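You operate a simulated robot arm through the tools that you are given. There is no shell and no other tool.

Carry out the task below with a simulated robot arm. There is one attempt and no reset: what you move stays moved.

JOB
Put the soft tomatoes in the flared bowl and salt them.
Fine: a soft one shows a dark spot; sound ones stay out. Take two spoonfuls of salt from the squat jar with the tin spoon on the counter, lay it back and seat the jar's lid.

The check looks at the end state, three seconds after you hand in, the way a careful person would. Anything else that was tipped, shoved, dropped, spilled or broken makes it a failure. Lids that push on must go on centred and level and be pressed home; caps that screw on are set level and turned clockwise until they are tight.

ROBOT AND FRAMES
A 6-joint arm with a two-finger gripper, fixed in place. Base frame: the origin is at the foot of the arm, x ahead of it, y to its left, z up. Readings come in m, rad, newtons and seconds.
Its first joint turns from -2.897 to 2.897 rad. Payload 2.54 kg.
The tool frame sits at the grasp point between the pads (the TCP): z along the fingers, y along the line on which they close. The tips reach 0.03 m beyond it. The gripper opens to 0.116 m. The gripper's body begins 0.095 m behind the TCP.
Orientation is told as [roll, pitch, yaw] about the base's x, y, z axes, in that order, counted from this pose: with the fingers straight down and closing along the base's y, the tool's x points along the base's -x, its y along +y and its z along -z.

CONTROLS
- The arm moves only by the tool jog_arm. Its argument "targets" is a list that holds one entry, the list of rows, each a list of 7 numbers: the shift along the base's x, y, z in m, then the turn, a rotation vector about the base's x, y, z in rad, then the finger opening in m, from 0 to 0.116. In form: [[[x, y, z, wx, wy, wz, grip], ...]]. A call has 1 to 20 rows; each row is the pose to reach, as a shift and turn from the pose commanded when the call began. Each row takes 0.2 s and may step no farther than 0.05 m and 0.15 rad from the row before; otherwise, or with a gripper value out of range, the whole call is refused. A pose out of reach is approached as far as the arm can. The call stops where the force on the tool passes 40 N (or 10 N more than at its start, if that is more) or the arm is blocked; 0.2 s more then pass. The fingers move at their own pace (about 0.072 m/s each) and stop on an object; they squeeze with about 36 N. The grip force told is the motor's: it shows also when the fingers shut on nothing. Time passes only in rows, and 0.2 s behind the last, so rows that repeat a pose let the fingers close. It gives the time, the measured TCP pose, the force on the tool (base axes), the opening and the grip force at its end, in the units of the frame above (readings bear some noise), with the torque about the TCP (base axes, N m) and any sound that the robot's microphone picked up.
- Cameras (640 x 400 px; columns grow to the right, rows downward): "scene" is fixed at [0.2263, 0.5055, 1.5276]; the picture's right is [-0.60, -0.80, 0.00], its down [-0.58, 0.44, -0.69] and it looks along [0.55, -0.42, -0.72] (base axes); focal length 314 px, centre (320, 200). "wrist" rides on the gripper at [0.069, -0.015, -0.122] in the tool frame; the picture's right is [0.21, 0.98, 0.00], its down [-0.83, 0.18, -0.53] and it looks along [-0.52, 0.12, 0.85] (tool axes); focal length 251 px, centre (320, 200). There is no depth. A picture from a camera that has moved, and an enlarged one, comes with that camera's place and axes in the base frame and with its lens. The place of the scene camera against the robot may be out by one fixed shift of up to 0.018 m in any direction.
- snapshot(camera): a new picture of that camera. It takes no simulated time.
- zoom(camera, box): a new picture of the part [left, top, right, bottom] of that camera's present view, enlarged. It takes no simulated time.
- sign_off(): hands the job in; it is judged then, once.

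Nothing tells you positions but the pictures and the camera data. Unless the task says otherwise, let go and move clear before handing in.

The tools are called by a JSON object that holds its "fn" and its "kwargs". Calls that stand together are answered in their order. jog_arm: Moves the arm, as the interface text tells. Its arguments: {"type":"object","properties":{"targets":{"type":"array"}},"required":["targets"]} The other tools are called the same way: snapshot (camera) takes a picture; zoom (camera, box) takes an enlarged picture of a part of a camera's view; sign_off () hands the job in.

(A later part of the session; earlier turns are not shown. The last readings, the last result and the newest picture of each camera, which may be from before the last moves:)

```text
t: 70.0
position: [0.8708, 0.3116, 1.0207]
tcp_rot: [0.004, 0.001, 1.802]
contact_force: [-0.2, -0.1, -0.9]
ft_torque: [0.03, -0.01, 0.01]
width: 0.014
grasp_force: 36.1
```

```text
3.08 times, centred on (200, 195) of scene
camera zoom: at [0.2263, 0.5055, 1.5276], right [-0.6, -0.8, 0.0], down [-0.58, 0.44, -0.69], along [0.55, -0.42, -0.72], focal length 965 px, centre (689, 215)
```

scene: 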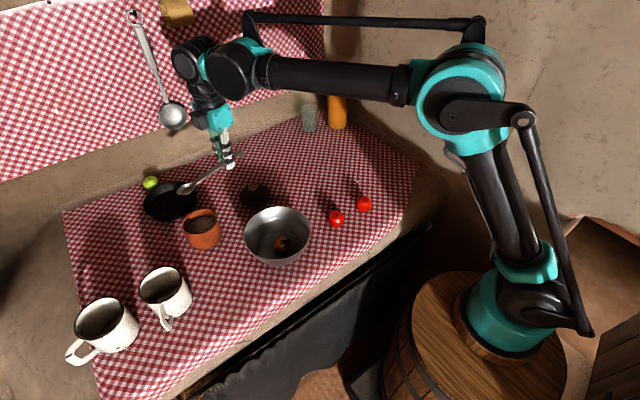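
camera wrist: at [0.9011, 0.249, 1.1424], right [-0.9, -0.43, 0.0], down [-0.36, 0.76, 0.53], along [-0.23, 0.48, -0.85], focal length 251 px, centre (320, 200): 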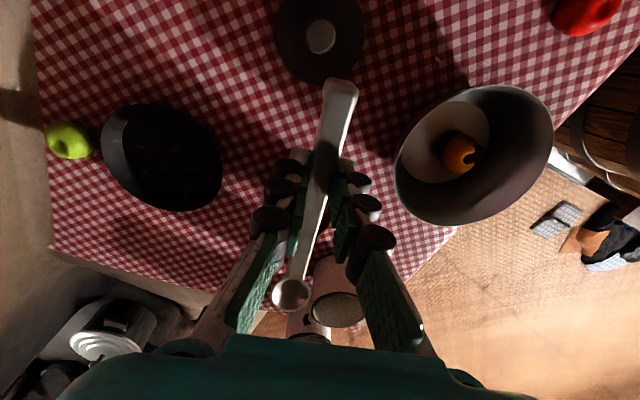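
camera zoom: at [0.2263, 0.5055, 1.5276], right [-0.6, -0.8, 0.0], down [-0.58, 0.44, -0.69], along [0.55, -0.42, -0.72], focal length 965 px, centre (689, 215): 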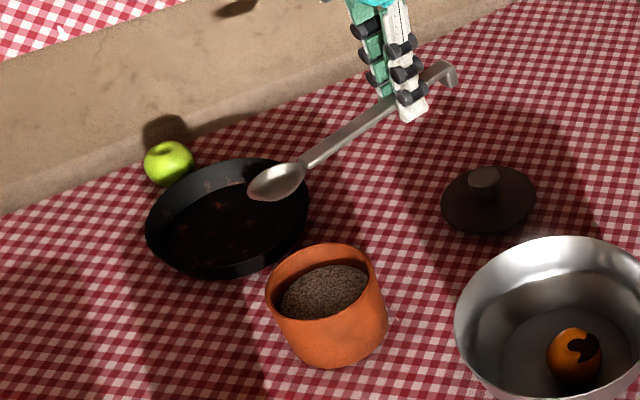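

The mugs are seen beyond the spoon, and the jar lies right below the handle. I'll tilt the spoon nose-down by 0.75 rad, keeping its bowl above the jar centre, to check reach and alignment.

{"fn": "jog_arm", "kwargs": {"targets": [[[-0.0017, 0.0074, 0.0028, -0.1217, -0.0284, 0, 0.0], [-0.0035, 0.0148, 0.0056, -0.2435, -0.0568, 0, 0.0], [-0.0052, 0.0222, 0.0084, -0.3652, -0.0852, 0, 0.0], [-0.0069, 0.0296, 0.0111, -0.4869, -0.1136, 0, 0.0], [-0.0087, 0.037, 0.0139, -0.6087, -0.142, 0, 0.0], [-0.0104, 0.0444, 0.0167, -0.7304, -0.1704, 0, 0.0], [-0.0104, 0.0444, 0.0167, -0.7304, -0.1704, 0, 0.0]]]}}

{"fn": "snapshot", "kwargs": {"camera": "wrist"}}

{"fn": "zoom", "kwargs": {"camera": "scene", "box": [130, 130, 270, 260]}}

```text
t: 71.6
position: [0.8581, 0.3573, 1.0359]
tcp_rot: [0.003, 0.752, 1.801]
contact_force: [-1.0, 0.1, -0.7]
ft_torque: [0.0, -0.02, -0.01]
width: 0.0142
grasp_force: 35.8
```

```text
taken
camera wrist: at [0.8647, 0.394, 1.1725], right [-0.92, -0.37, 0.15], down [-0.39, 0.9, -0.17], along [-0.07, -0.22, -0.97], focal length 251 px, centre (320, 200)
```

wrist: 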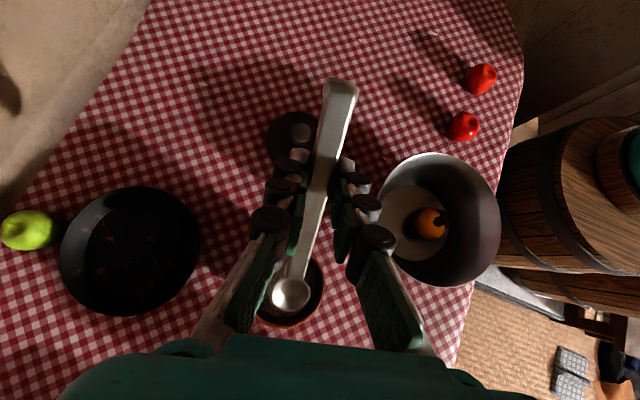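

```text
3.08 times, centred on (200, 195) of scene
camera zoom: at [0.2263, 0.5055, 1.5276], right [-0.6, -0.8, 0.0], down [-0.58, 0.44, -0.69], along [0.55, -0.42, -0.72], focal length 965 px, centre (689, 215)
```

zoom: 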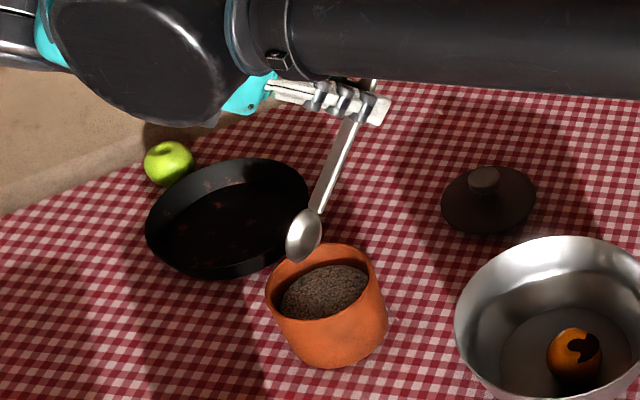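

The tilt works, and the spoon appears directly above the jar. I'll zoom to verify the alignment.

{"fn": "zoom", "kwargs": {"camera": "wrist", "box": [210, 230, 370, 340]}}

```text
3.64 times, centred on (290, 285) of wrist
camera zoom: at [0.8647, 0.394, 1.1725], right [-0.92, -0.37, 0.15], down [-0.39, 0.9, -0.17], along [-0.07, -0.22, -0.97], focal length 914 px, centre (429, -109)
```

zoom: 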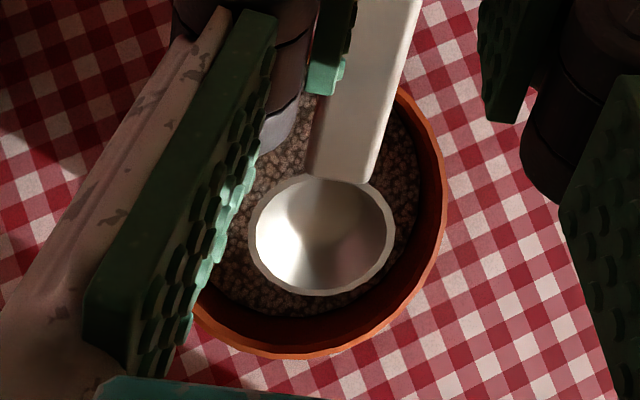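

The spoon is well aligned over the jar. I refine the jar centre to (0.841, 0.435). Now I'll plunge the spoon down into the salt in small steps.

{"fn": "jog_arm", "kwargs": {"targets": [[[0, 0.002, -0.02, 0, 0, 0, 0.0], [0, 0.004, -0.04, 0, 0, 0, 0.0], [0, 0.006, -0.06, 0, 0, 0, 0.0], [0, 0.007, -0.07, 0, 0, 0, 0.0], [0, 0.007, -0.078, 0, 0, 0, 0.0]]]}}

{"fn": "zoom", "kwargs": {"camera": "wrist", "box": [210, 230, 370, 340]}}

{"fn": "zoom", "kwargs": {"camera": "scene", "box": [150, 160, 270, 260]}}

```text
t: 72.8
position: [0.8583, 0.3638, 0.9577]
tcp_rot: [0.004, 0.749, 1.8]
contact_force: [-1.0, -0.1, -0.5]
ft_torque: [0.01, 0.04, -0.03]
width: 0.0141
grasp_force: 36.2
```

```text
3.64 times, centred on (290, 285) of wrist
camera zoom: at [0.8647, 0.3996, 1.0941], right [-0.92, -0.37, 0.15], down [-0.39, 0.9, -0.17], along [-0.07, -0.22, -0.97], focal length 914 px, centre (429, -109)
```

zoom: 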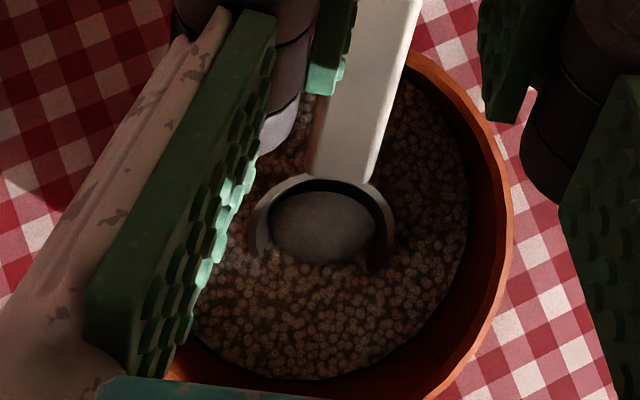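

```text
4.00 times, centred on (210, 210) of scene
camera zoom: at [0.2263, 0.5055, 1.5276], right [-0.6, -0.8, 0.0], down [-0.58, 0.44, -0.69], along [0.55, -0.42, -0.72], focal length 1255 px, centre (760, 160)
```

zoom: 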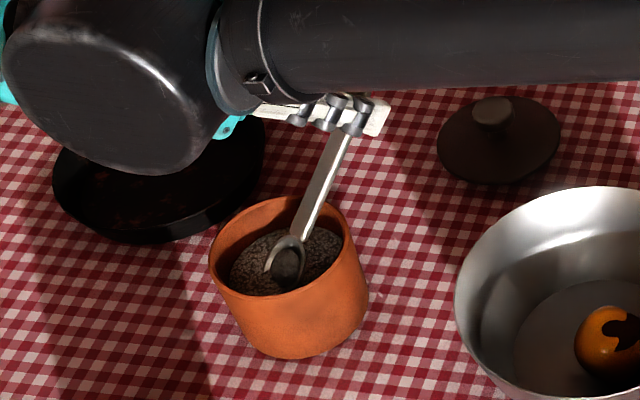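

The spoon's front is already in the salt and it's filling. I'll dip a bit deeper to submerge it fully.

{"fn": "jog_arm", "kwargs": {"targets": [[[0, 0.001, -0.006, 0, 0, 0, 0.0], [0, 0.002, -0.012, 0, 0, 0, 0.0], [0, 0.003, -0.017, 0, 0, 0, 0.0], [0, 0.003, -0.017, 0, 0, 0, 0.0]]]}}

{"fn": "zoom", "kwargs": {"camera": "wrist", "box": [210, 230, 370, 340]}}

{"fn": "zoom", "kwargs": {"camera": "scene", "box": [150, 160, 270, 260]}}

```text
t: 73.8
position: [0.8589, 0.3675, 0.9403]
tcp_rot: [0.006, 0.75, 1.801]
contact_force: [0.4, -1.0, 0.3]
ft_torque: [-0.01, 0.03, -0.01]
width: 0.0141
grasp_force: 36.4
```

```text
3.64 times, centred on (290, 285) of wrist
camera zoom: at [0.8648, 0.4031, 1.0776], right [-0.92, -0.37, 0.15], down [-0.39, 0.9, -0.17], along [-0.07, -0.22, -0.97], focal length 914 px, centre (429, -109)
```

zoom: 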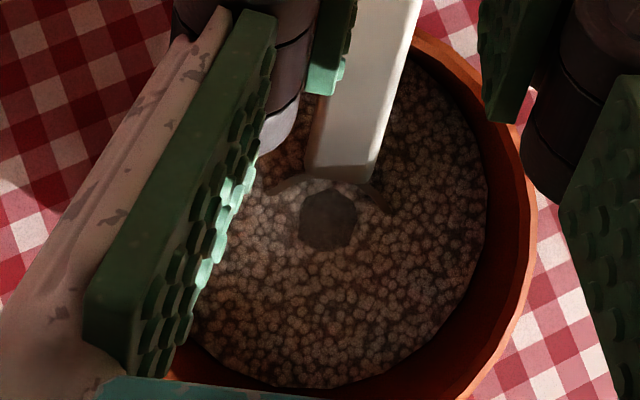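

```text
4.00 times, centred on (210, 210) of scene
camera zoom: at [0.2263, 0.5055, 1.5276], right [-0.6, -0.8, 0.0], down [-0.58, 0.44, -0.69], along [0.55, -0.42, -0.72], focal length 1255 px, centre (760, 160)
```

zoom: 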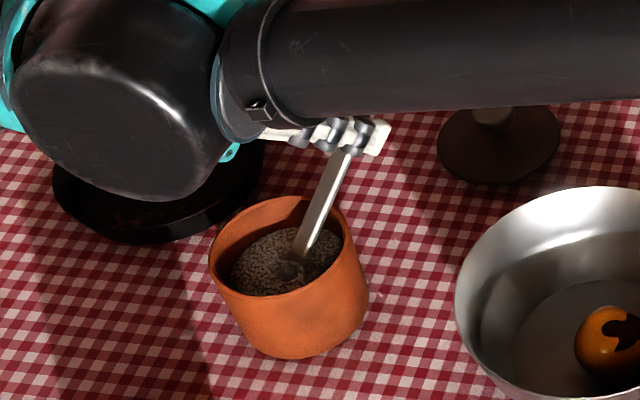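

The spoon is submerged. Now I'll scoop: level it progressively while raising, keeping the handle clear of the jar rim, and then lift out level.

{"fn": "jog_arm", "kwargs": {"targets": [[[0.0017, -0.0078, -0.0062, 0.0876, 0.0204, 0, 0.0], [0.0031, -0.0141, -0.0112, 0.1655, 0.0386, 0, 0.0], [0.004, -0.0184, -0.0128, 0.224, 0.0523, 0, 0.0], [0.0046, -0.0216, -0.0127, 0.2727, 0.0636, 0, 0.0], [0.0054, -0.0258, -0.0159, 0.3408, 0.0795, 0, 0.0], [0.006, -0.0294, -0.0184, 0.409, 0.0954, 0, 0.0], [0.007, -0.0334, -0.0222, 0.4869, 0.1136, 0, 0.0], [0.0078, -0.0369, -0.0264, 0.5648, 0.1318, 0, 0.0], [0.0084, -0.0396, -0.0289, 0.6427, 0.15, 0, 0.0], [0.0088, -0.0413, -0.0293, 0.7109, 0.1659, 0, 0.0], [0.0089, -0.0417, -0.0227, 0.7304, 0.1704, 0, 0.0], [0.0089, -0.0417, -0.0127, 0.7304, 0.1704, 0, 0.0], [0.0089, -0.0417, 0.0073, 0.7304, 0.1704, 0, 0.0], [0.0089, -0.0417, 0.0173, 0.7304, 0.1704, 0, 0.0]]]}}

{"fn": "zoom", "kwargs": {"camera": "wrist", "box": [210, 230, 370, 340]}}

{"fn": "zoom", "kwargs": {"camera": "scene", "box": [150, 160, 270, 260]}}

```text
t: 76.8
position: [0.8653, 0.3262, 0.9577]
tcp_rot: [0.004, 0.001, 1.799]
contact_force: [0.1, -0.2, -0.6]
ft_torque: [-0.04, -0.01, -0.03]
width: 0.0144
grasp_force: 36.0
```

```text
3.64 times, centred on (290, 285) of wrist
camera zoom: at [0.8956, 0.2629, 1.0794], right [-0.9, -0.43, 0.0], down [-0.36, 0.76, 0.53], along [-0.23, 0.48, -0.85], focal length 914 px, centre (429, -109)
```

zoom: 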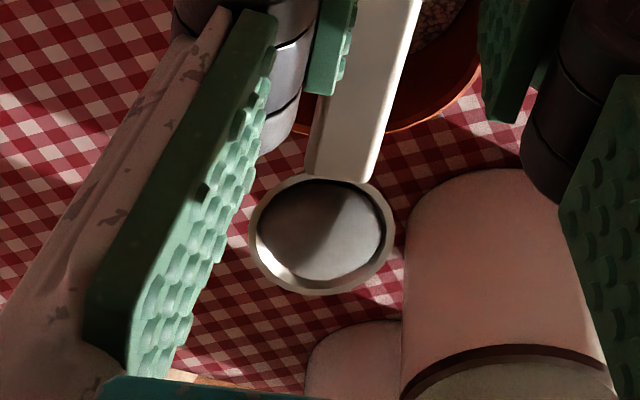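

```text
4.00 times, centred on (210, 210) of scene
camera zoom: at [0.2263, 0.5055, 1.5276], right [-0.6, -0.8, 0.0], down [-0.58, 0.44, -0.69], along [0.55, -0.42, -0.72], focal length 1255 px, centre (760, 160)
```

zoom: 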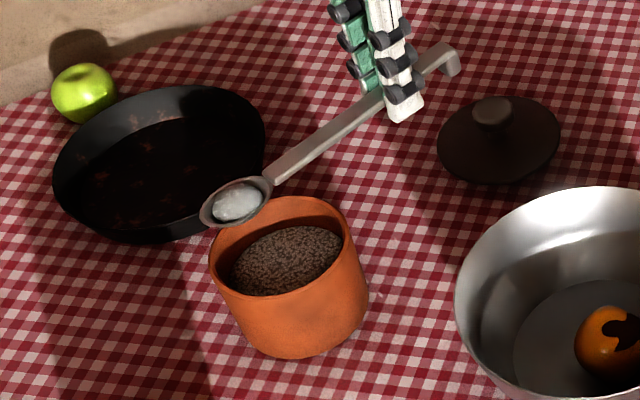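

The spoon holds a load of salt. I'll raise it, then carry it level to the flared bowl with gentle steps.

{"fn": "jog_arm", "kwargs": {"targets": [[[0, 0, 0.02, 0, 0, 0, 0.0], [0, 0, 0.045, 0, 0, 0, 0.0], [0, 0, 0.07, 0, 0, 0, 0.0], [-0.012, -0.004, 0.08, 0, 0, -0.06, 0.0], [-0.035, -0.012, 0.08, 0, 0, -0.16, 0.0], [-0.06, -0.02, 0.08, 0, 0, -0.265, 0.0], [-0.085, -0.029, 0.08, 0, 0, -0.37, 0.0], [-0.11, -0.037, 0.08, 0, 0, -0.475, 0.0], [-0.135, -0.046, 0.08, 0, 0, -0.58, 0.0], [-0.16, -0.054, 0.08, 0, 0, -0.69, 0.0], [-0.185, -0.063, 0.08, 0, 0, -0.8, 0.0], [-0.21, -0.071, 0.08, 0, 0, -0.905, 0.0], [-0.235, -0.08, 0.08, 0, 0, -1.01, 0.0], [-0.26, -0.089, 0.08, 0, 0, -1.12, 0.0], [-0.28, -0.096, 0.08, 0, 0, -1.21, 0.0], [-0.295, -0.101, 0.08, 0, 0, -1.28, 0.0], [-0.301, -0.1035, 0.08, 0, 0, -1.3, 0.0], [-0.301, -0.1035, 0.08, 0, 0, -1.3, 0.0]]]}}

{"fn": "snapshot", "kwargs": {"camera": "wrist"}}

{"fn": "snapshot", "kwargs": {"camera": "scene"}}

```text
t: 80.6
position: [0.5649, 0.2227, 1.0367]
tcp_rot: [0.003, 0.0, 0.498]
contact_force: [-0.1, 0.5, -0.9]
ft_torque: [-0.02, 0.01, 0.03]
width: 0.0142
grasp_force: 36.4
```

```text
taken
camera wrist: at [0.5112, 0.1767, 1.1598], right [-0.66, 0.75, 0.0], down [0.64, 0.55, 0.53], along [0.4, 0.35, -0.85], focal length 251 px, centre (320, 200)
```

wrist: 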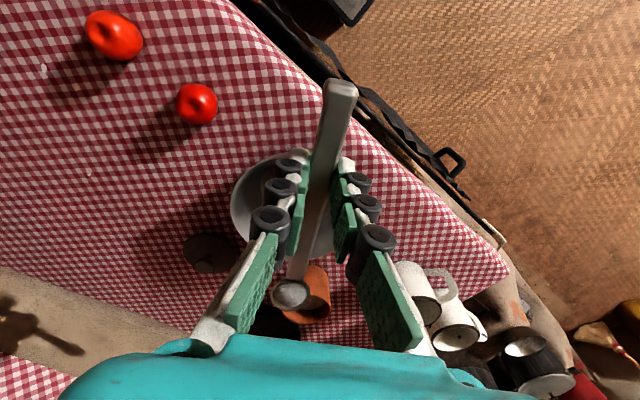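

```text
taken
```

scene: 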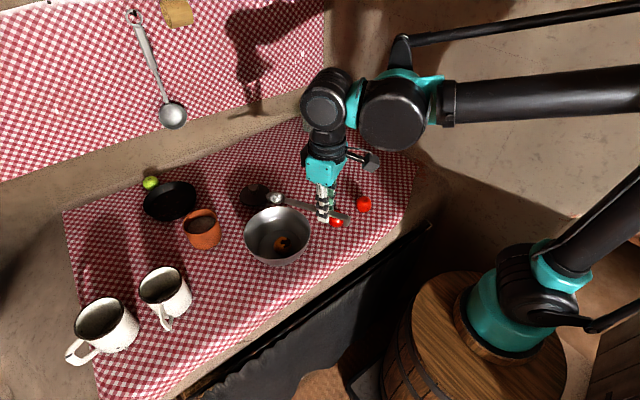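

The spoon is level above the bowl with the salt still in it. I'll lower a little, then roll right to pour.

{"fn": "jog_arm", "kwargs": {"targets": [[[0, 0, -0.02, 0, 0, 0, 0.0], [0, 0, -0.037, 0, 0, 0, 0.0], [0, 0, -0.037, 0.1186, 0.0645, 0, 0.0], [0, 0, -0.037, 0.2372, 0.129, 0, 0.0], [0, 0, -0.037, 0.3558, 0.1935, 0, 0.0], [0, 0, -0.037, 0.4744, 0.258, 0, 0.0], [0, 0, -0.037, 0.593, 0.3224, 0, 0.0], [0, 0, -0.037, 0.7116, 0.3869, 0, 0.0], [0, 0, -0.037, 0.8302, 0.4514, 0, 0.0], [0, 0, -0.037, 0.9488, 0.5159, 0, 0.0], [0, 0, -0.037, 1.0674, 0.5804, 0, 0.0], [0, 0, -0.037, 1.186, 0.6449, 0, 0.0], [0, 0, -0.037, 1.3046, 0.7094, 0, 0.0], [0, 0, -0.037, 1.4232, 0.7739, 0, 0.0], [0, 0, -0.037, 1.5374, 0.836, 0, 0.0], [0, 0, -0.037, 1.5374, 0.836, 0, 0.0], [0, 0, -0.037, 1.5374, 0.836, 0, 0.0]]]}}

{"fn": "snapshot", "kwargs": {"camera": "wrist"}}

{"fn": "snapshot", "kwargs": {"camera": "scene"}}

{"fn": "zoom", "kwargs": {"camera": "scene", "box": [220, 160, 360, 280]}}

```text
t: 84.2
position: [0.5667, 0.2217, 1.0009]
tcp_rot: [1.753, -0.003, 0.499]
contact_force: [0.8, 0.1, 0.5]
ft_torque: [0.0, 0.02, -0.01]
width: 0.0142
grasp_force: 36.6
```

```text
taken
camera wrist: at [0.5599, 0.0866, 0.9641], right [-0.1, -0.26, 0.96], down [0.99, -0.09, 0.08], along [0.07, 0.96, 0.27], focal length 251 px, centre (320, 200)
```

wrist: 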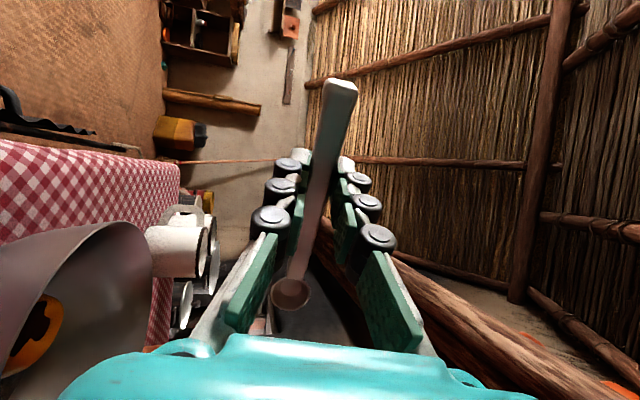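

```text
taken
```

scene: 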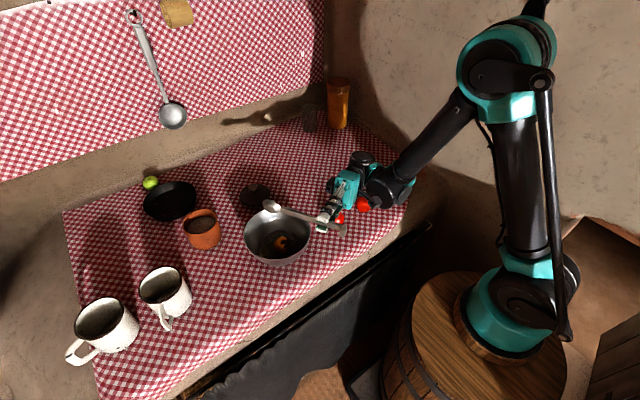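

```text
3.33 times, centred on (290, 220) of scene
camera zoom: at [0.2263, 0.5055, 1.5276], right [-0.6, -0.8, 0.0], down [-0.58, 0.44, -0.69], along [0.55, -0.42, -0.72], focal length 1046 px, centre (420, 133)
```

zoom: 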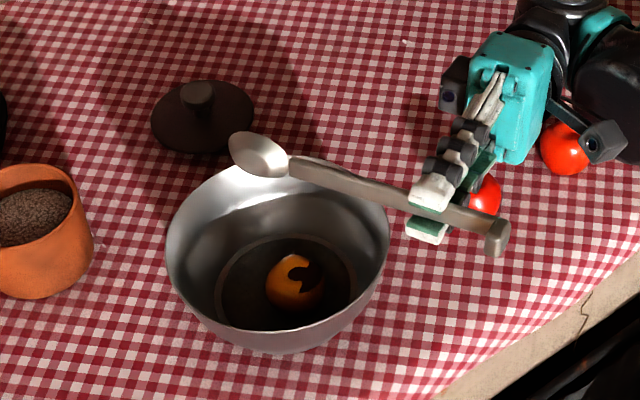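

{"fn": "zoom", "kwargs": {"camera": "wrist", "box": [230, 250, 350, 340]}}

{"fn": "zoom", "kwargs": {"camera": "scene", "box": [235, 195, 325, 275]}}

{"fn": "zoom", "kwargs": {"camera": "wrist", "box": [0, 210, 180, 390]}}

```text
4.44 times, centred on (290, 295) of wrist
camera zoom: at [0.5599, 0.0866, 0.9641], right [-0.1, -0.26, 0.96], down [0.99, -0.09, 0.08], along [0.07, 0.96, 0.27], focal length 1118 px, centre (453, -222)
```

zoom: 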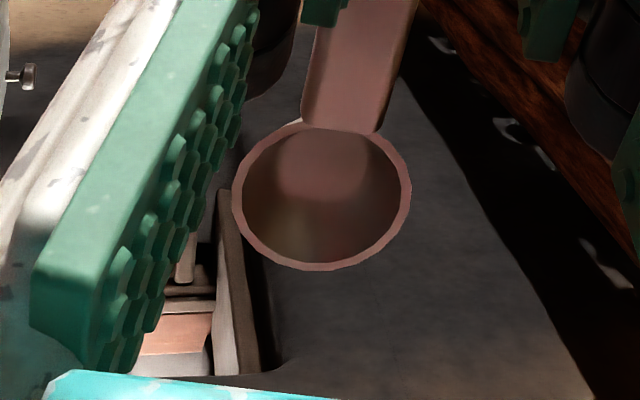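

```text
5.00 times, centred on (280, 235) of scene
camera zoom: at [0.2263, 0.5055, 1.5276], right [-0.6, -0.8, 0.0], down [-0.58, 0.44, -0.69], along [0.55, -0.42, -0.72], focal length 1568 px, centre (520, 25)
```

zoom: 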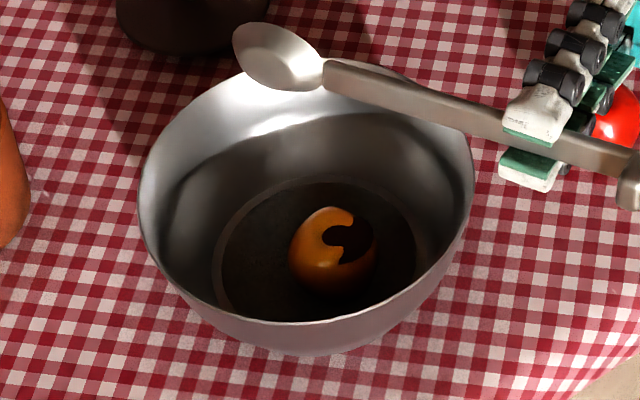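

```text
2.22 times, centred on (90, 300) of wrist
camera zoom: at [0.5599, 0.0866, 0.9641], right [-0.1, -0.26, 0.96], down [0.99, -0.09, 0.08], along [0.07, 0.96, 0.27], focal length 559 px, centre (831, -22)
```

zoom: 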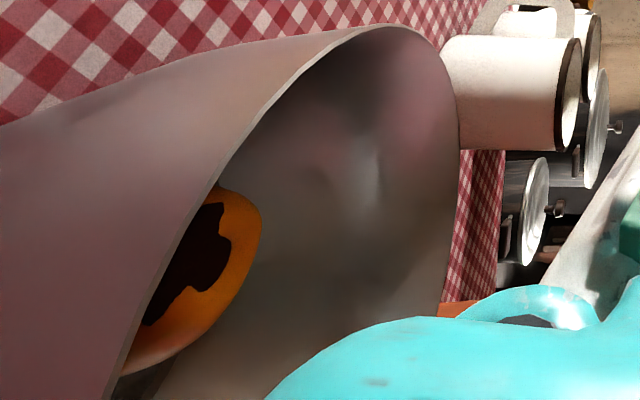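

The spoon is empty and the bowl floor now shows a salt layer. I'll roll back level and return for the second spoonful.

{"fn": "jog_arm", "kwargs": {"targets": [[[0, 0, 0, -0.1186, -0.0645, 0, 0.0], [0, 0, 0, -0.2372, -0.129, 0, 0.0], [0, 0, 0, -0.3558, -0.1935, 0, 0.0], [0, 0, 0, -0.4744, -0.258, 0, 0.0], [0, 0, 0, -0.593, -0.3224, 0, 0.0], [0, 0, 0, -0.7116, -0.3869, 0, 0.0], [0, 0, 0, -0.8302, -0.4514, 0, 0.0], [0, 0, 0, -0.9488, -0.5159, 0, 0.0], [0, 0, 0, -1.0674, -0.5804, 0, 0.0], [0, 0, 0, -1.186, -0.6449, 0, 0.0], [0, 0, 0, -1.3046, -0.7094, 0, 0.0], [0, 0, 0.01, -1.4232, -0.7739, 0, 0.0], [0, 0, 0.03, -1.5374, -0.836, 0, 0.0], [0, 0, 0.04, -1.5374, -0.836, 0, 0.0]]]}}

{"fn": "snapshot", "kwargs": {"camera": "wrist"}}

{"fn": "zoom", "kwargs": {"camera": "scene", "box": [170, 150, 380, 280]}}

```text
t: 87.2
position: [0.5668, 0.2221, 1.0414]
tcp_rot: [0.002, 0.003, 0.499]
contact_force: [-0.5, 0.4, -0.6]
ft_torque: [-0.05, 0.02, 0.01]
width: 0.0142
grasp_force: 36.0
```

```text
taken
camera wrist: at [0.5121, 0.1762, 1.1634], right [-0.66, 0.75, 0.0], down [0.64, 0.55, 0.53], along [0.4, 0.35, -0.85], focal length 251 px, centre (320, 200)
```

wrist: 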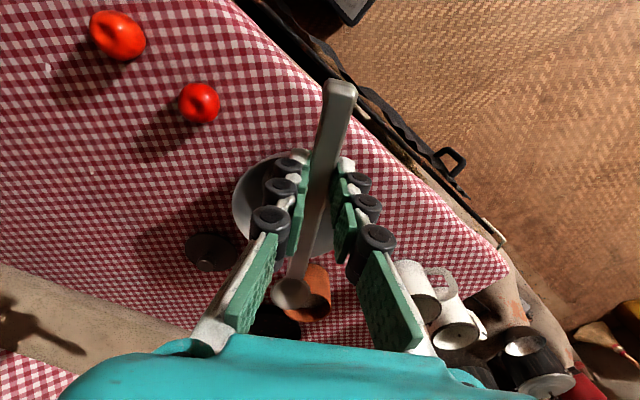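

```text
3.05 times, centred on (275, 215) of scene
camera zoom: at [0.2263, 0.5055, 1.5276], right [-0.6, -0.8, 0.0], down [-0.58, 0.44, -0.69], along [0.55, -0.42, -0.72], focal length 956 px, centre (457, 154)
```

zoom: 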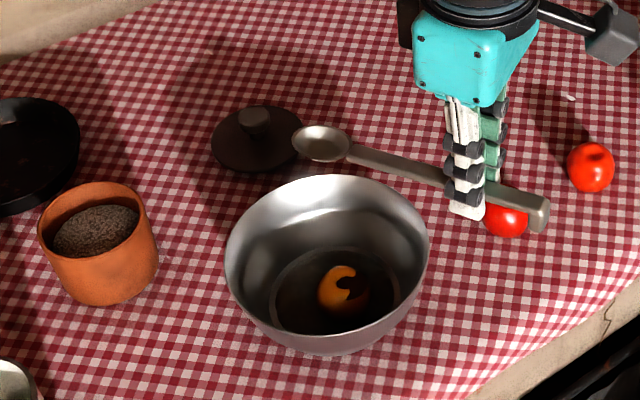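

It's back to level with an empty spoon. I'll return to the jar's right side.

{"fn": "jog_arm", "kwargs": {"targets": [[[0.0302, 0.0098, 0, 0, 0, 0.13, 0.0], [0.0605, 0.0196, 0, 0, 0, 0.26, 0.0], [0.0907, 0.0293, 0, 0, 0, 0.39, 0.0], [0.1209, 0.0391, 0, 0, 0, 0.52, 0.0], [0.1512, 0.0489, 0, 0, 0, 0.65, 0.0], [0.1814, 0.0587, 0, 0, 0, 0.78, 0.0], [0.2116, 0.0685, 0, 0, 0, 0.91, 0.0], [0.2418, 0.0782, 0, 0, 0, 1.04, 0.0], [0.2721, 0.088, -0.01, 0, 0, 1.17, 0.0], [0.3023, 0.0978, -0.022, 0, 0, 1.3, 0.0], [0.3023, 0.0978, -0.022, 0, 0, 1.3, 0.0]]]}}

```text
t: 89.6
position: [0.8681, 0.3206, 1.0177]
tcp_rot: [0.003, 0.003, 1.802]
contact_force: [0.1, -0.4, -0.6]
ft_torque: [-0.01, -0.03, -0.03]
width: 0.0142
grasp_force: 36.4
```

Same dip as before: tilt nose-down over the jar, then plunge into the salt.

{"fn": "jog_arm", "kwargs": {"targets": [[[-0.0017, 0.0074, 0.0028, -0.1217, -0.0284, 0, 0.0], [-0.0035, 0.0148, 0.0056, -0.2435, -0.0568, 0, 0.0], [-0.0052, 0.0222, 0.0084, -0.3652, -0.0852, 0, 0.0], [-0.0069, 0.0296, 0.0111, -0.4869, -0.1136, 0, 0.0], [-0.0087, 0.037, 0.0139, -0.6087, -0.142, 0, 0.0], [-0.0104, 0.0444, 0.0167, -0.7304, -0.1704, 0, 0.0], [-0.0104, 0.0444, 0.0167, -0.7304, -0.1704, 0, 0.0]]]}}

{"fn": "zoom", "kwargs": {"camera": "wrist", "box": [210, 230, 370, 340]}}

```text
t: 91.2
position: [0.856, 0.3659, 1.0353]
tcp_rot: [0.004, 0.752, 1.8]
contact_force: [0.6, -0.3, -0.6]
ft_torque: [-0.01, -0.01, 0.01]
width: 0.0141
grasp_force: 36.0
```

```text
3.64 times, centred on (290, 285) of wrist
camera zoom: at [0.8646, 0.4013, 1.172], right [-0.92, -0.37, 0.15], down [-0.39, 0.9, -0.17], along [-0.07, -0.22, -0.97], focal length 914 px, centre (429, -109)
```

zoom: 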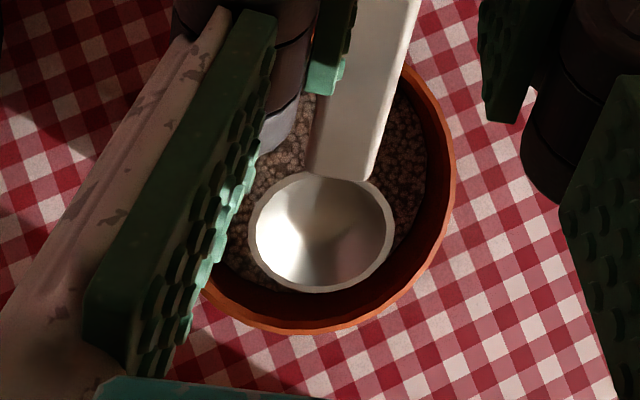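

It's aligned as before, so I'll plunge.

{"fn": "jog_arm", "kwargs": {"targets": [[[0, 0.0005, -0.02, 0, 0, 0, 0.0], [0, 0.001, -0.04, 0, 0, 0, 0.0], [0, 0.0015, -0.06, 0, 0, 0, 0.0], [0, 0.002, -0.072, 0, 0, 0, 0.0], [0, 0.0025, -0.082, 0, 0, 0, 0.0], [0, 0.003, -0.09, 0, 0, 0, 0.0], [0, 0.003, -0.096, 0, 0, 0, 0.0], [0, 0.003, -0.096, 0, 0, 0, 0.0]]]}}

{"fn": "zoom", "kwargs": {"camera": "wrist", "box": [210, 230, 370, 340]}}

{"fn": "zoom", "kwargs": {"camera": "scene", "box": [150, 160, 270, 260]}}

```text
t: 93.0
position: [0.8567, 0.3674, 0.939]
tcp_rot: [0.003, 0.75, 1.8]
contact_force: [-0.2, 0.1, -0.2]
ft_torque: [-0.02, -0.02, 0.02]
width: 0.0142
grasp_force: 36.2
```

```text
3.64 times, centred on (290, 285) of wrist
camera zoom: at [0.8642, 0.4032, 1.0763], right [-0.92, -0.37, 0.15], down [-0.39, 0.9, -0.17], along [-0.07, -0.22, -0.97], focal length 914 px, centre (429, -109)
```

zoom: 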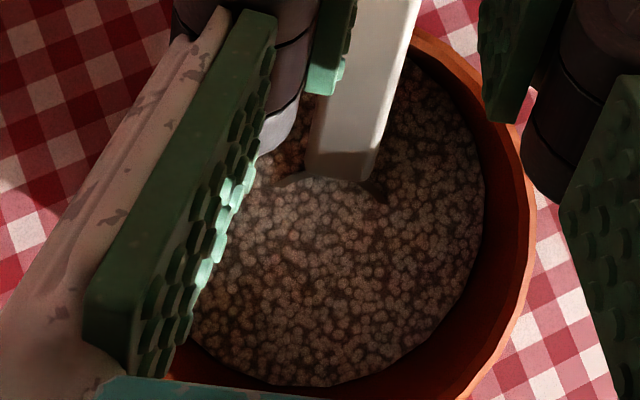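

```text
4.00 times, centred on (210, 210) of scene
camera zoom: at [0.2263, 0.5055, 1.5276], right [-0.6, -0.8, 0.0], down [-0.58, 0.44, -0.69], along [0.55, -0.42, -0.72], focal length 1255 px, centre (760, 160)
```

zoom: 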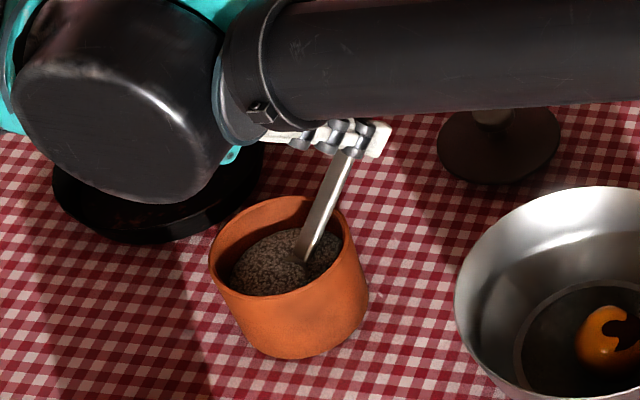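

It's submerged. I'll repeat the same scoop-and-level lift.

{"fn": "jog_arm", "kwargs": {"targets": [[[0.0017, -0.0078, -0.0052, 0.0876, 0.0204, 0, 0.0], [0.0031, -0.0141, -0.0102, 0.1655, 0.0386, 0, 0.0], [0.004, -0.0184, -0.0118, 0.224, 0.0523, 0, 0.0], [0.0046, -0.0216, -0.0117, 0.2727, 0.0636, 0, 0.0], [0.0054, -0.0258, -0.0149, 0.3408, 0.0795, 0, 0.0], [0.006, -0.0294, -0.0174, 0.409, 0.0954, 0, 0.0], [0.007, -0.0334, -0.0212, 0.4869, 0.1136, 0, 0.0], [0.0078, -0.0369, -0.0254, 0.5648, 0.1318, 0, 0.0], [0.0084, -0.0396, -0.0279, 0.6427, 0.15, 0, 0.0], [0.0088, -0.0413, -0.0283, 0.7109, 0.1659, 0, 0.0], [0.0089, -0.0417, -0.0217, 0.7304, 0.1704, 0, 0.0], [0.0089, -0.0417, -0.0117, 0.7304, 0.1704, 0, 0.0], [0.0089, -0.0417, 0.0083, 0.7304, 0.1704, 0, 0.0], [0.0089, -0.0417, 0.0183, 0.7304, 0.1704, 0, 0.0]]]}}

{"fn": "zoom", "kwargs": {"camera": "wrist", "box": [210, 230, 370, 340]}}

{"fn": "zoom", "kwargs": {"camera": "scene", "box": [150, 160, 270, 260]}}

```text
t: 96.0
position: [0.867, 0.3256, 0.9584]
tcp_rot: [0.002, 0.001, 1.797]
contact_force: [0.0, 0.2, -0.2]
ft_torque: [-0.01, 0.03, -0.03]
width: 0.0144
grasp_force: 36.0
```

```text
3.64 times, centred on (290, 285) of wrist
camera zoom: at [0.8963, 0.2621, 1.08], right [-0.9, -0.43, 0.0], down [-0.36, 0.76, 0.53], along [-0.23, 0.48, -0.85], focal length 914 px, centre (429, -109)
```

zoom: 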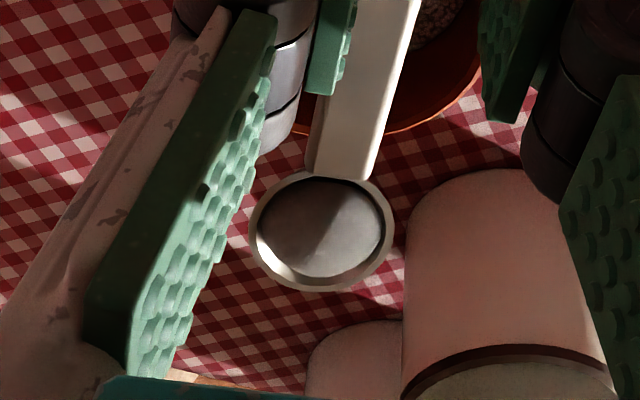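

```text
4.00 times, centred on (210, 210) of scene
camera zoom: at [0.2263, 0.5055, 1.5276], right [-0.6, -0.8, 0.0], down [-0.58, 0.44, -0.69], along [0.55, -0.42, -0.72], focal length 1255 px, centre (760, 160)
```

zoom: 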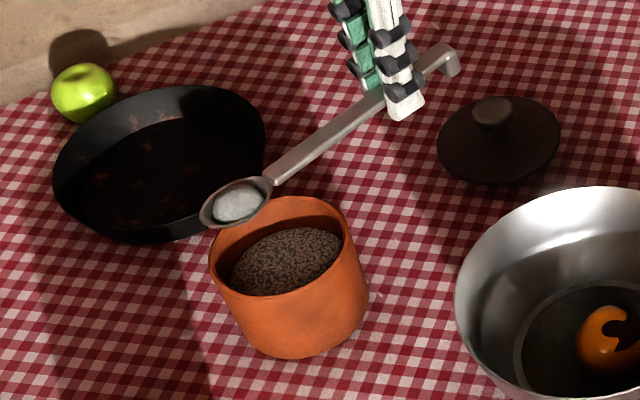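

The second spoonful is loaded. I'll carry it level to the bowl along the same path.

{"fn": "jog_arm", "kwargs": {"targets": [[[0, 0, 0.02, 0, 0, 0, 0.0], [0, 0, 0.045, 0, 0, 0, 0.0], [0, 0, 0.07, 0, 0, 0, 0.0], [-0.012, -0.004, 0.08, 0, 0, -0.06, 0.0], [-0.035, -0.012, 0.08, 0, 0, -0.16, 0.0], [-0.06, -0.02, 0.08, 0, 0, -0.265, 0.0], [-0.085, -0.029, 0.08, 0, 0, -0.37, 0.0], [-0.11, -0.037, 0.08, 0, 0, -0.475, 0.0], [-0.135, -0.046, 0.08, 0, 0, -0.58, 0.0], [-0.16, -0.054, 0.08, 0, 0, -0.69, 0.0], [-0.185, -0.063, 0.08, 0, 0, -0.8, 0.0], [-0.21, -0.071, 0.08, 0, 0, -0.905, 0.0], [-0.235, -0.08, 0.08, 0, 0, -1.01, 0.0], [-0.26, -0.089, 0.08, 0, 0, -1.12, 0.0], [-0.28, -0.096, 0.08, 0, 0, -1.21, 0.0], [-0.295, -0.101, 0.08, 0, 0, -1.28, 0.0], [-0.301, -0.1035, 0.08, 0, 0, -1.3, 0.0], [-0.301, -0.1035, 0.08, 0, 0, -1.3, 0.0]]]}}

{"fn": "zoom", "kwargs": {"camera": "wrist", "box": [200, 150, 400, 320]}}

{"fn": "zoom", "kwargs": {"camera": "scene", "box": [220, 160, 360, 280]}}

```text
t: 99.8
position: [0.5659, 0.222, 1.0384]
tcp_rot: [0.003, 0.001, 0.499]
contact_force: [-0.7, 0.3, -0.3]
ft_torque: [-0.05, 0.0, 0.01]
width: 0.014
grasp_force: 36.2
```

```text
2.35 times, centred on (300, 235) of wrist
camera zoom: at [0.5117, 0.1757, 1.1606], right [-0.66, 0.75, 0.0], down [0.64, 0.55, 0.53], along [0.4, 0.35, -0.85], focal length 592 px, centre (367, 118)
```

zoom: 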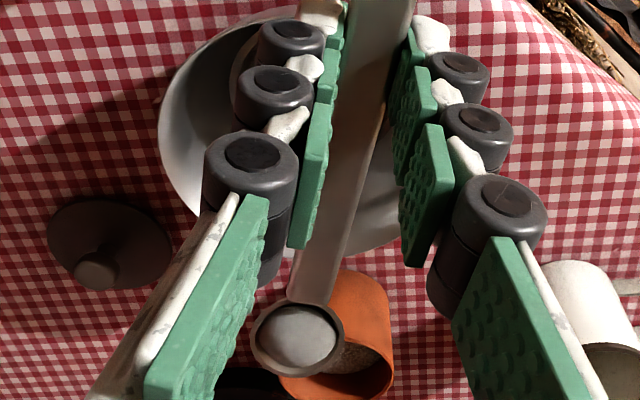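

```text
3.33 times, centred on (290, 220) of scene
camera zoom: at [0.2263, 0.5055, 1.5276], right [-0.6, -0.8, 0.0], down [-0.58, 0.44, -0.69], along [0.55, -0.42, -0.72], focal length 1046 px, centre (420, 133)
```

zoom: 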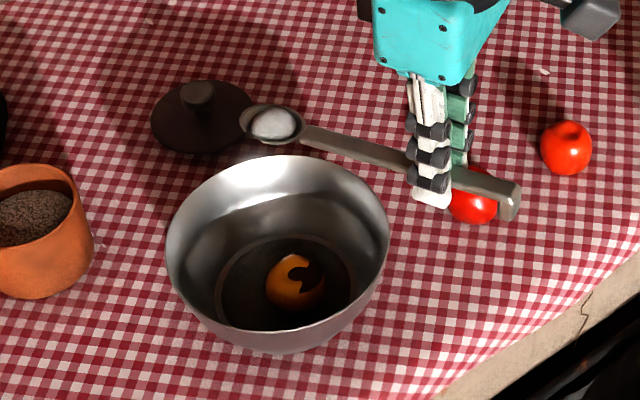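

The salt is still in the spoon over the bowl, so I'll lower and roll to pour.

{"fn": "jog_arm", "kwargs": {"targets": [[[0, 0, -0.02, 0, 0, 0, 0.0], [0, 0, -0.037, 0, 0, 0, 0.0], [0, 0, -0.037, 0.1186, 0.0645, 0, 0.0], [0, 0, -0.037, 0.2372, 0.129, 0, 0.0], [0, 0, -0.037, 0.3558, 0.1935, 0, 0.0], [0, 0, -0.037, 0.4744, 0.258, 0, 0.0], [0, 0, -0.037, 0.593, 0.3224, 0, 0.0], [0, 0, -0.037, 0.7116, 0.3869, 0, 0.0], [0, 0, -0.037, 0.8302, 0.4514, 0, 0.0], [0, 0, -0.037, 0.9488, 0.5159, 0, 0.0], [0, 0, -0.037, 1.0674, 0.5804, 0, 0.0], [0, 0, -0.037, 1.186, 0.6449, 0, 0.0], [0, 0, -0.037, 1.3046, 0.7094, 0, 0.0], [0, 0, -0.037, 1.4232, 0.7739, 0, 0.0], [0, 0, -0.037, 1.5374, 0.836, 0, 0.0], [0, 0, -0.037, 1.5374, 0.836, 0, 0.0], [0, 0, -0.037, 1.5374, 0.836, 0, 0.0]]]}}

{"fn": "zoom", "kwargs": {"camera": "wrist", "box": [230, 250, 350, 340]}}

{"fn": "zoom", "kwargs": {"camera": "scene", "box": [220, 160, 360, 280]}}

```text
t: 103.4
position: [0.5656, 0.2235, 1.0015]
tcp_rot: [1.753, -0.003, 0.499]
contact_force: [0.3, 0.6, 0.3]
ft_torque: [-0.03, 0.01, 0.03]
width: 0.0141
grasp_force: 36.3
```

```text
4.44 times, centred on (290, 295) of wrist
camera zoom: at [0.5598, 0.087, 0.9642], right [-0.1, -0.26, 0.96], down [0.99, -0.1, 0.08], along [0.07, 0.96, 0.27], focal length 1118 px, centre (453, -222)
```

zoom: 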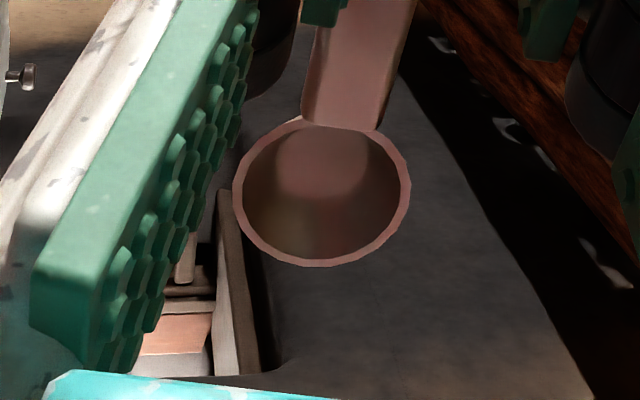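

```text
3.33 times, centred on (290, 220) of scene
camera zoom: at [0.2263, 0.5055, 1.5276], right [-0.6, -0.8, 0.0], down [-0.58, 0.44, -0.69], along [0.55, -0.42, -0.72], focal length 1046 px, centre (420, 133)
```

zoom: 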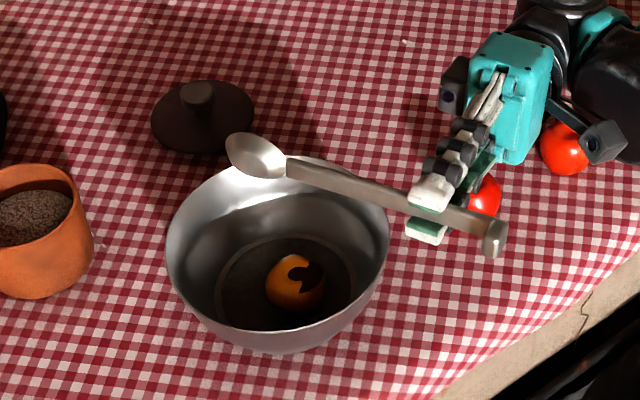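

The second pour is done and the spoon is empty. I'll roll back level now.

{"fn": "jog_arm", "kwargs": {"targets": [[[0, 0, 0, -0.1186, -0.0645, 0, 0.0], [0, 0, 0, -0.2372, -0.129, 0, 0.0], [0, 0, 0, -0.3558, -0.1935, 0, 0.0], [0, 0, 0, -0.4744, -0.258, 0, 0.0], [0, 0, 0, -0.593, -0.3224, 0, 0.0], [0, 0, 0, -0.7116, -0.3869, 0, 0.0], [0, 0, 0, -0.8302, -0.4514, 0, 0.0], [0, 0, 0, -0.9488, -0.5159, 0, 0.0], [0, 0, 0, -1.0674, -0.5804, 0, 0.0], [0, 0, 0, -1.186, -0.6449, 0, 0.0], [0, 0, 0, -1.3046, -0.7094, 0, 0.0], [0, 0, 0.01, -1.4232, -0.7739, 0, 0.0], [0, 0, 0.03, -1.5374, -0.836, 0, 0.0], [0, 0, 0.05, -1.5374, -0.836, 0, 0.0]]]}}

{"fn": "jog_arm", "kwargs": {"targets": [[[0.0245, -0.0258, 0, 0, 0, 0.1035, 0.0], [0.0489, -0.0516, 0, 0, 0, 0.2069, 0.0], [0.0734, -0.0774, 0, 0, 0, 0.3104, 0.0], [0.0979, -0.1032, 0, 0, 0, 0.4138, 0.0], [0.1224, -0.129, 0, 0, 0, 0.5173, 0.0], [0.1468, -0.1549, 0, 0, 0, 0.6207, 0.0], [0.1713, -0.1807, 0, 0, 0, 0.7242, 0.0], [0.1958, -0.2065, 0, 0, 0, 0.8276, 0.0], [0.2202, -0.2323, 0, 0, 0, 0.9311, 0.0], [0.2447, -0.2581, -0.01, 0, 0, 1.0345, 0.0], [0.2692, -0.2839, -0.03, 0, 0, 1.138, 0.0], [0.2692, -0.2839, -0.07, 0, 0, 1.138, 0.0], [0.2692, -0.2839, -0.11, 0, 0, 1.138, 0.0], [0.2692, -0.2839, -0.11, 0, 0, 1.138, 0.0]]]}}

{"fn": "snapshot", "kwargs": {"camera": "wrist"}}

{"fn": "snapshot", "kwargs": {"camera": "scene"}}

```text
t: 106.4
position: [0.5654, 0.2225, 1.0506]
tcp_rot: [0.003, 0.001, 0.501]
contact_force: [0.3, 0.4, -0.1]
ft_torque: [-0.02, 0.04, 0.04]
width: 0.0141
grasp_force: 36.1
```

```text
t: 109.4
position: [0.8347, -0.0623, 0.9416]
tcp_rot: [0.003, 0.003, 1.638]
contact_force: [-0.2, -0.6, 0.1]
ft_torque: [-0.04, -0.01, 0.0]
width: 0.0143
grasp_force: 36.2
```

```text
taken
camera wrist: at [0.8532, -0.13, 1.0639], right [-0.96, -0.28, 0.0], down [-0.23, 0.81, 0.53], along [-0.15, 0.51, -0.85], focal length 251 px, centre (320, 200)
```

wrist: 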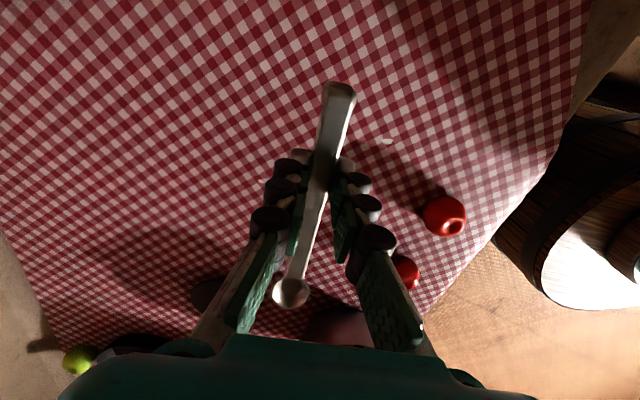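

```text
taken
```

scene: 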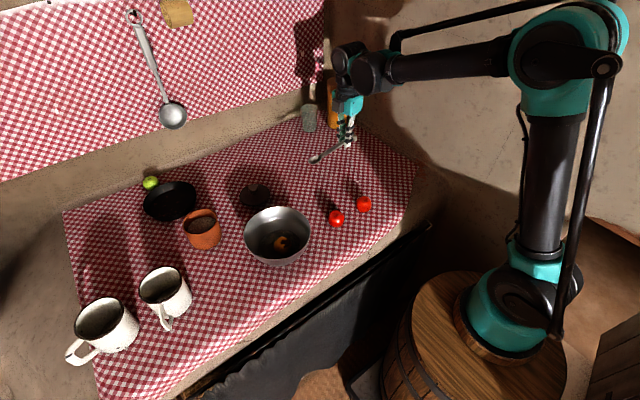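

I'm above the spoon's original spot. I'll lower it slowly and watch for contact.

{"fn": "jog_arm", "kwargs": {"targets": [[[0, 0, -0.03, 0, 0, 0, 0.0], [0, 0, -0.06, 0, 0, 0, 0.0], [0, 0, -0.085, 0, 0, 0, 0.0], [0, 0, -0.1, 0, 0, 0, 0.0], [0, 0, -0.106, 0, 0, 0, 0.0], [0, 0, -0.108, 0, 0, 0, 0.0], [0, 0, -0.109, 0, 0, 0, 0.0]]]}}

```text
t: 111.0
position: [0.8337, -0.0617, 0.833]
tcp_rot: [0.004, 0.002, 1.639]
contact_force: [-2.2, 0.3, 25.3]
ft_torque: [-0.02, 0.02, 0.0]
width: 0.0143
grasp_force: 36.3
```

The spoon has touched down, with about 25 N of contact. I'll ease up 1 mm and open gently.

{"fn": "jog_arm", "kwargs": {"targets": [[[0, 0, 0.001, 0, 0, 0, 0.0], [0, 0, 0.001, 0, 0, 0, 0.018], [0, 0, 0.001, 0, 0, 0, 0.024], [0, 0, 0.001, 0, 0, 0, 0.034], [0, 0, 0.001, 0, 0, 0, 0.045], [0, 0, 0.001, 0, 0, 0, 0.05]]]}}

{"fn": "zoom", "kwargs": {"camera": "wrist", "box": [200, 90, 440, 290]}}

```text
t: 112.4
position: [0.8351, -0.0622, 0.8317]
tcp_rot: [0.004, 0.0, 1.637]
contact_force: [-0.6, -0.3, -0.2]
ft_torque: [0.0, 0.01, 0.0]
width: 0.0503
grasp_force: 0.2
```

```text
2.00 times, centred on (320, 190) of wrist
camera zoom: at [0.8542, -0.1288, 0.9549], right [-0.96, -0.28, 0.0], down [-0.23, 0.81, 0.53], along [-0.15, 0.51, -0.85], focal length 503 px, centre (320, 220)
```

zoom: 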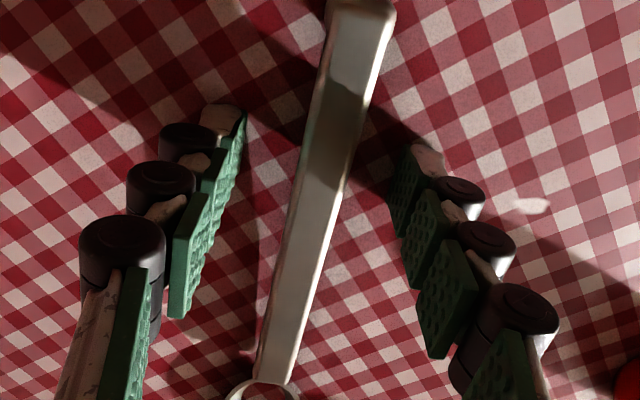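

The spoon is released and lying on the cloth. I'll rise straight up and check it.

{"fn": "jog_arm", "kwargs": {"targets": [[[0, 0, 0.02, 0, 0, 0, 0.05], [0, 0, 0.05, 0, 0, 0, 0.05], [0, 0, 0.09, 0, 0, 0, 0.05], [0, 0, 0.13, 0, 0, 0, 0.05], [0, 0, 0.13, 0, 0, 0, 0.05]]]}}

{"fn": "snapshot", "kwargs": {"camera": "wrist"}}

{"fn": "zoom", "kwargs": {"camera": "scene", "box": [220, 130, 420, 280]}}

```text
t: 113.6
position: [0.8327, -0.0614, 0.964]
tcp_rot: [0.003, 0.002, 1.637]
contact_force: [-0.4, 0.2, -1.3]
ft_torque: [-0.01, 0.02, -0.01]
width: 0.0498
grasp_force: 0.1
```

```text
taken
camera wrist: at [0.8534, -0.1278, 1.086], right [-0.96, -0.28, 0.0], down [-0.23, 0.81, 0.53], along [-0.15, 0.51, -0.85], focal length 251 px, centre (320, 200)
```

wrist: 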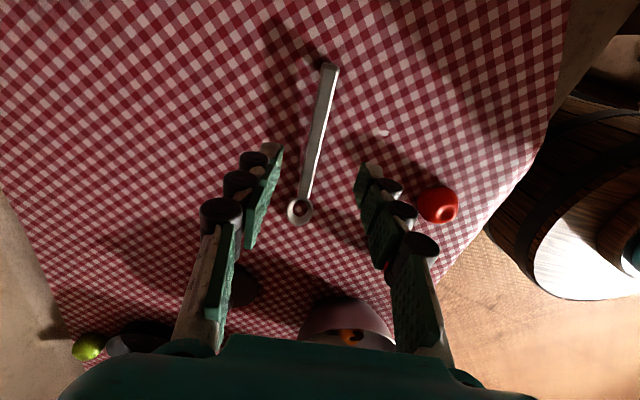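

```text
2.67 times, centred on (320, 205) of scene
camera zoom: at [0.2263, 0.5055, 1.5276], right [-0.6, -0.8, 0.0], down [-0.58, 0.44, -0.69], along [0.55, -0.42, -0.72], focal length 836 px, centre (320, 187)
```

zoom: 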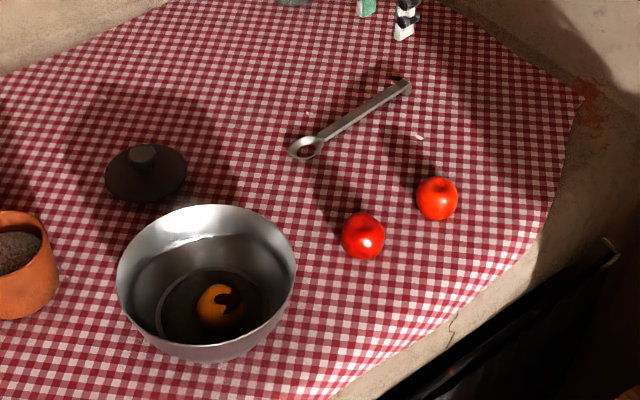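

The spoon is back in its place. Next the lid: I'll hover above it and open the fingers for the knob.

{"fn": "jog_arm", "kwargs": {"targets": [[[0.0065, 0.0304, 0, 0, 0, -0.1378, 0.05], [0.0129, 0.0609, 0, 0, 0, -0.2756, 0.05], [0.0194, 0.0913, 0, 0, 0, -0.4134, 0.05], [0.0258, 0.1217, 0, 0, 0, -0.5512, 0.05], [0.0323, 0.1522, 0, 0, 0, -0.689, 0.06], [0.0387, 0.1826, 0, 0, 0, -0.8268, 0.07], [0.0452, 0.213, 0, 0, 0, -0.9646, 0.07], [0.0516, 0.2434, 0, 0, 0, -1.1024, 0.07], [0.0581, 0.2739, 0, 0, 0, -1.2402, 0.07], [0.0645, 0.3043, 0, 0, 0, -1.378, 0.07], [0.0645, 0.3043, 0, 0, 0, -1.378, 0.07]]]}}

{"fn": "snapshot", "kwargs": {"camera": "wrist"}}

{"fn": "zoom", "kwargs": {"camera": "wrist", "box": [240, 80, 400, 200]}}

```text
t: 116.0
position: [0.8997, 0.2412, 0.9611]
tcp_rot: [0.005, 0.001, 0.257]
contact_force: [-0.4, -0.2, -0.2]
ft_torque: [0.0, 0.01, 0.01]
width: 0.0701
grasp_force: 0.2
```

```text
taken
camera wrist: at [0.8358, 0.2096, 1.0832], right [-0.46, 0.89, 0.0], down [0.75, 0.38, 0.53], along [0.47, 0.25, -0.85], focal length 251 px, centre (320, 200)
```

wrist: 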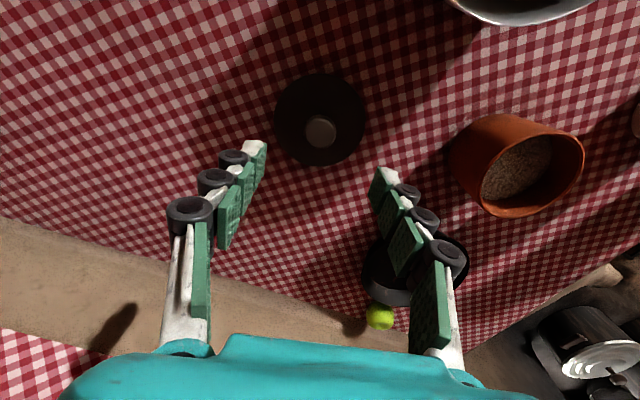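

```text
3.33 times, centred on (320, 140) of wrist
camera zoom: at [0.8358, 0.2096, 1.0832], right [-0.46, 0.89, 0.0], down [0.75, 0.38, 0.53], along [0.47, 0.25, -0.85], focal length 838 px, centre (320, 400)
```

zoom: 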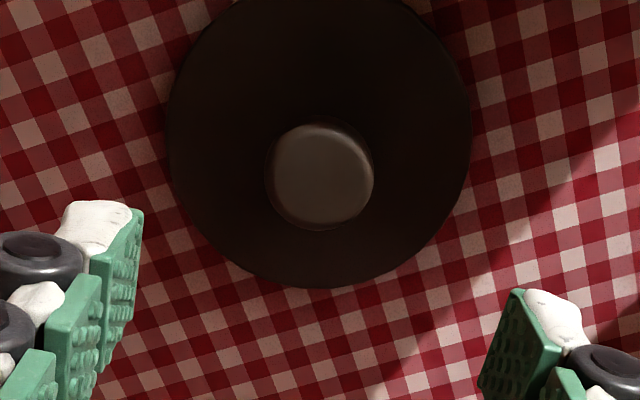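

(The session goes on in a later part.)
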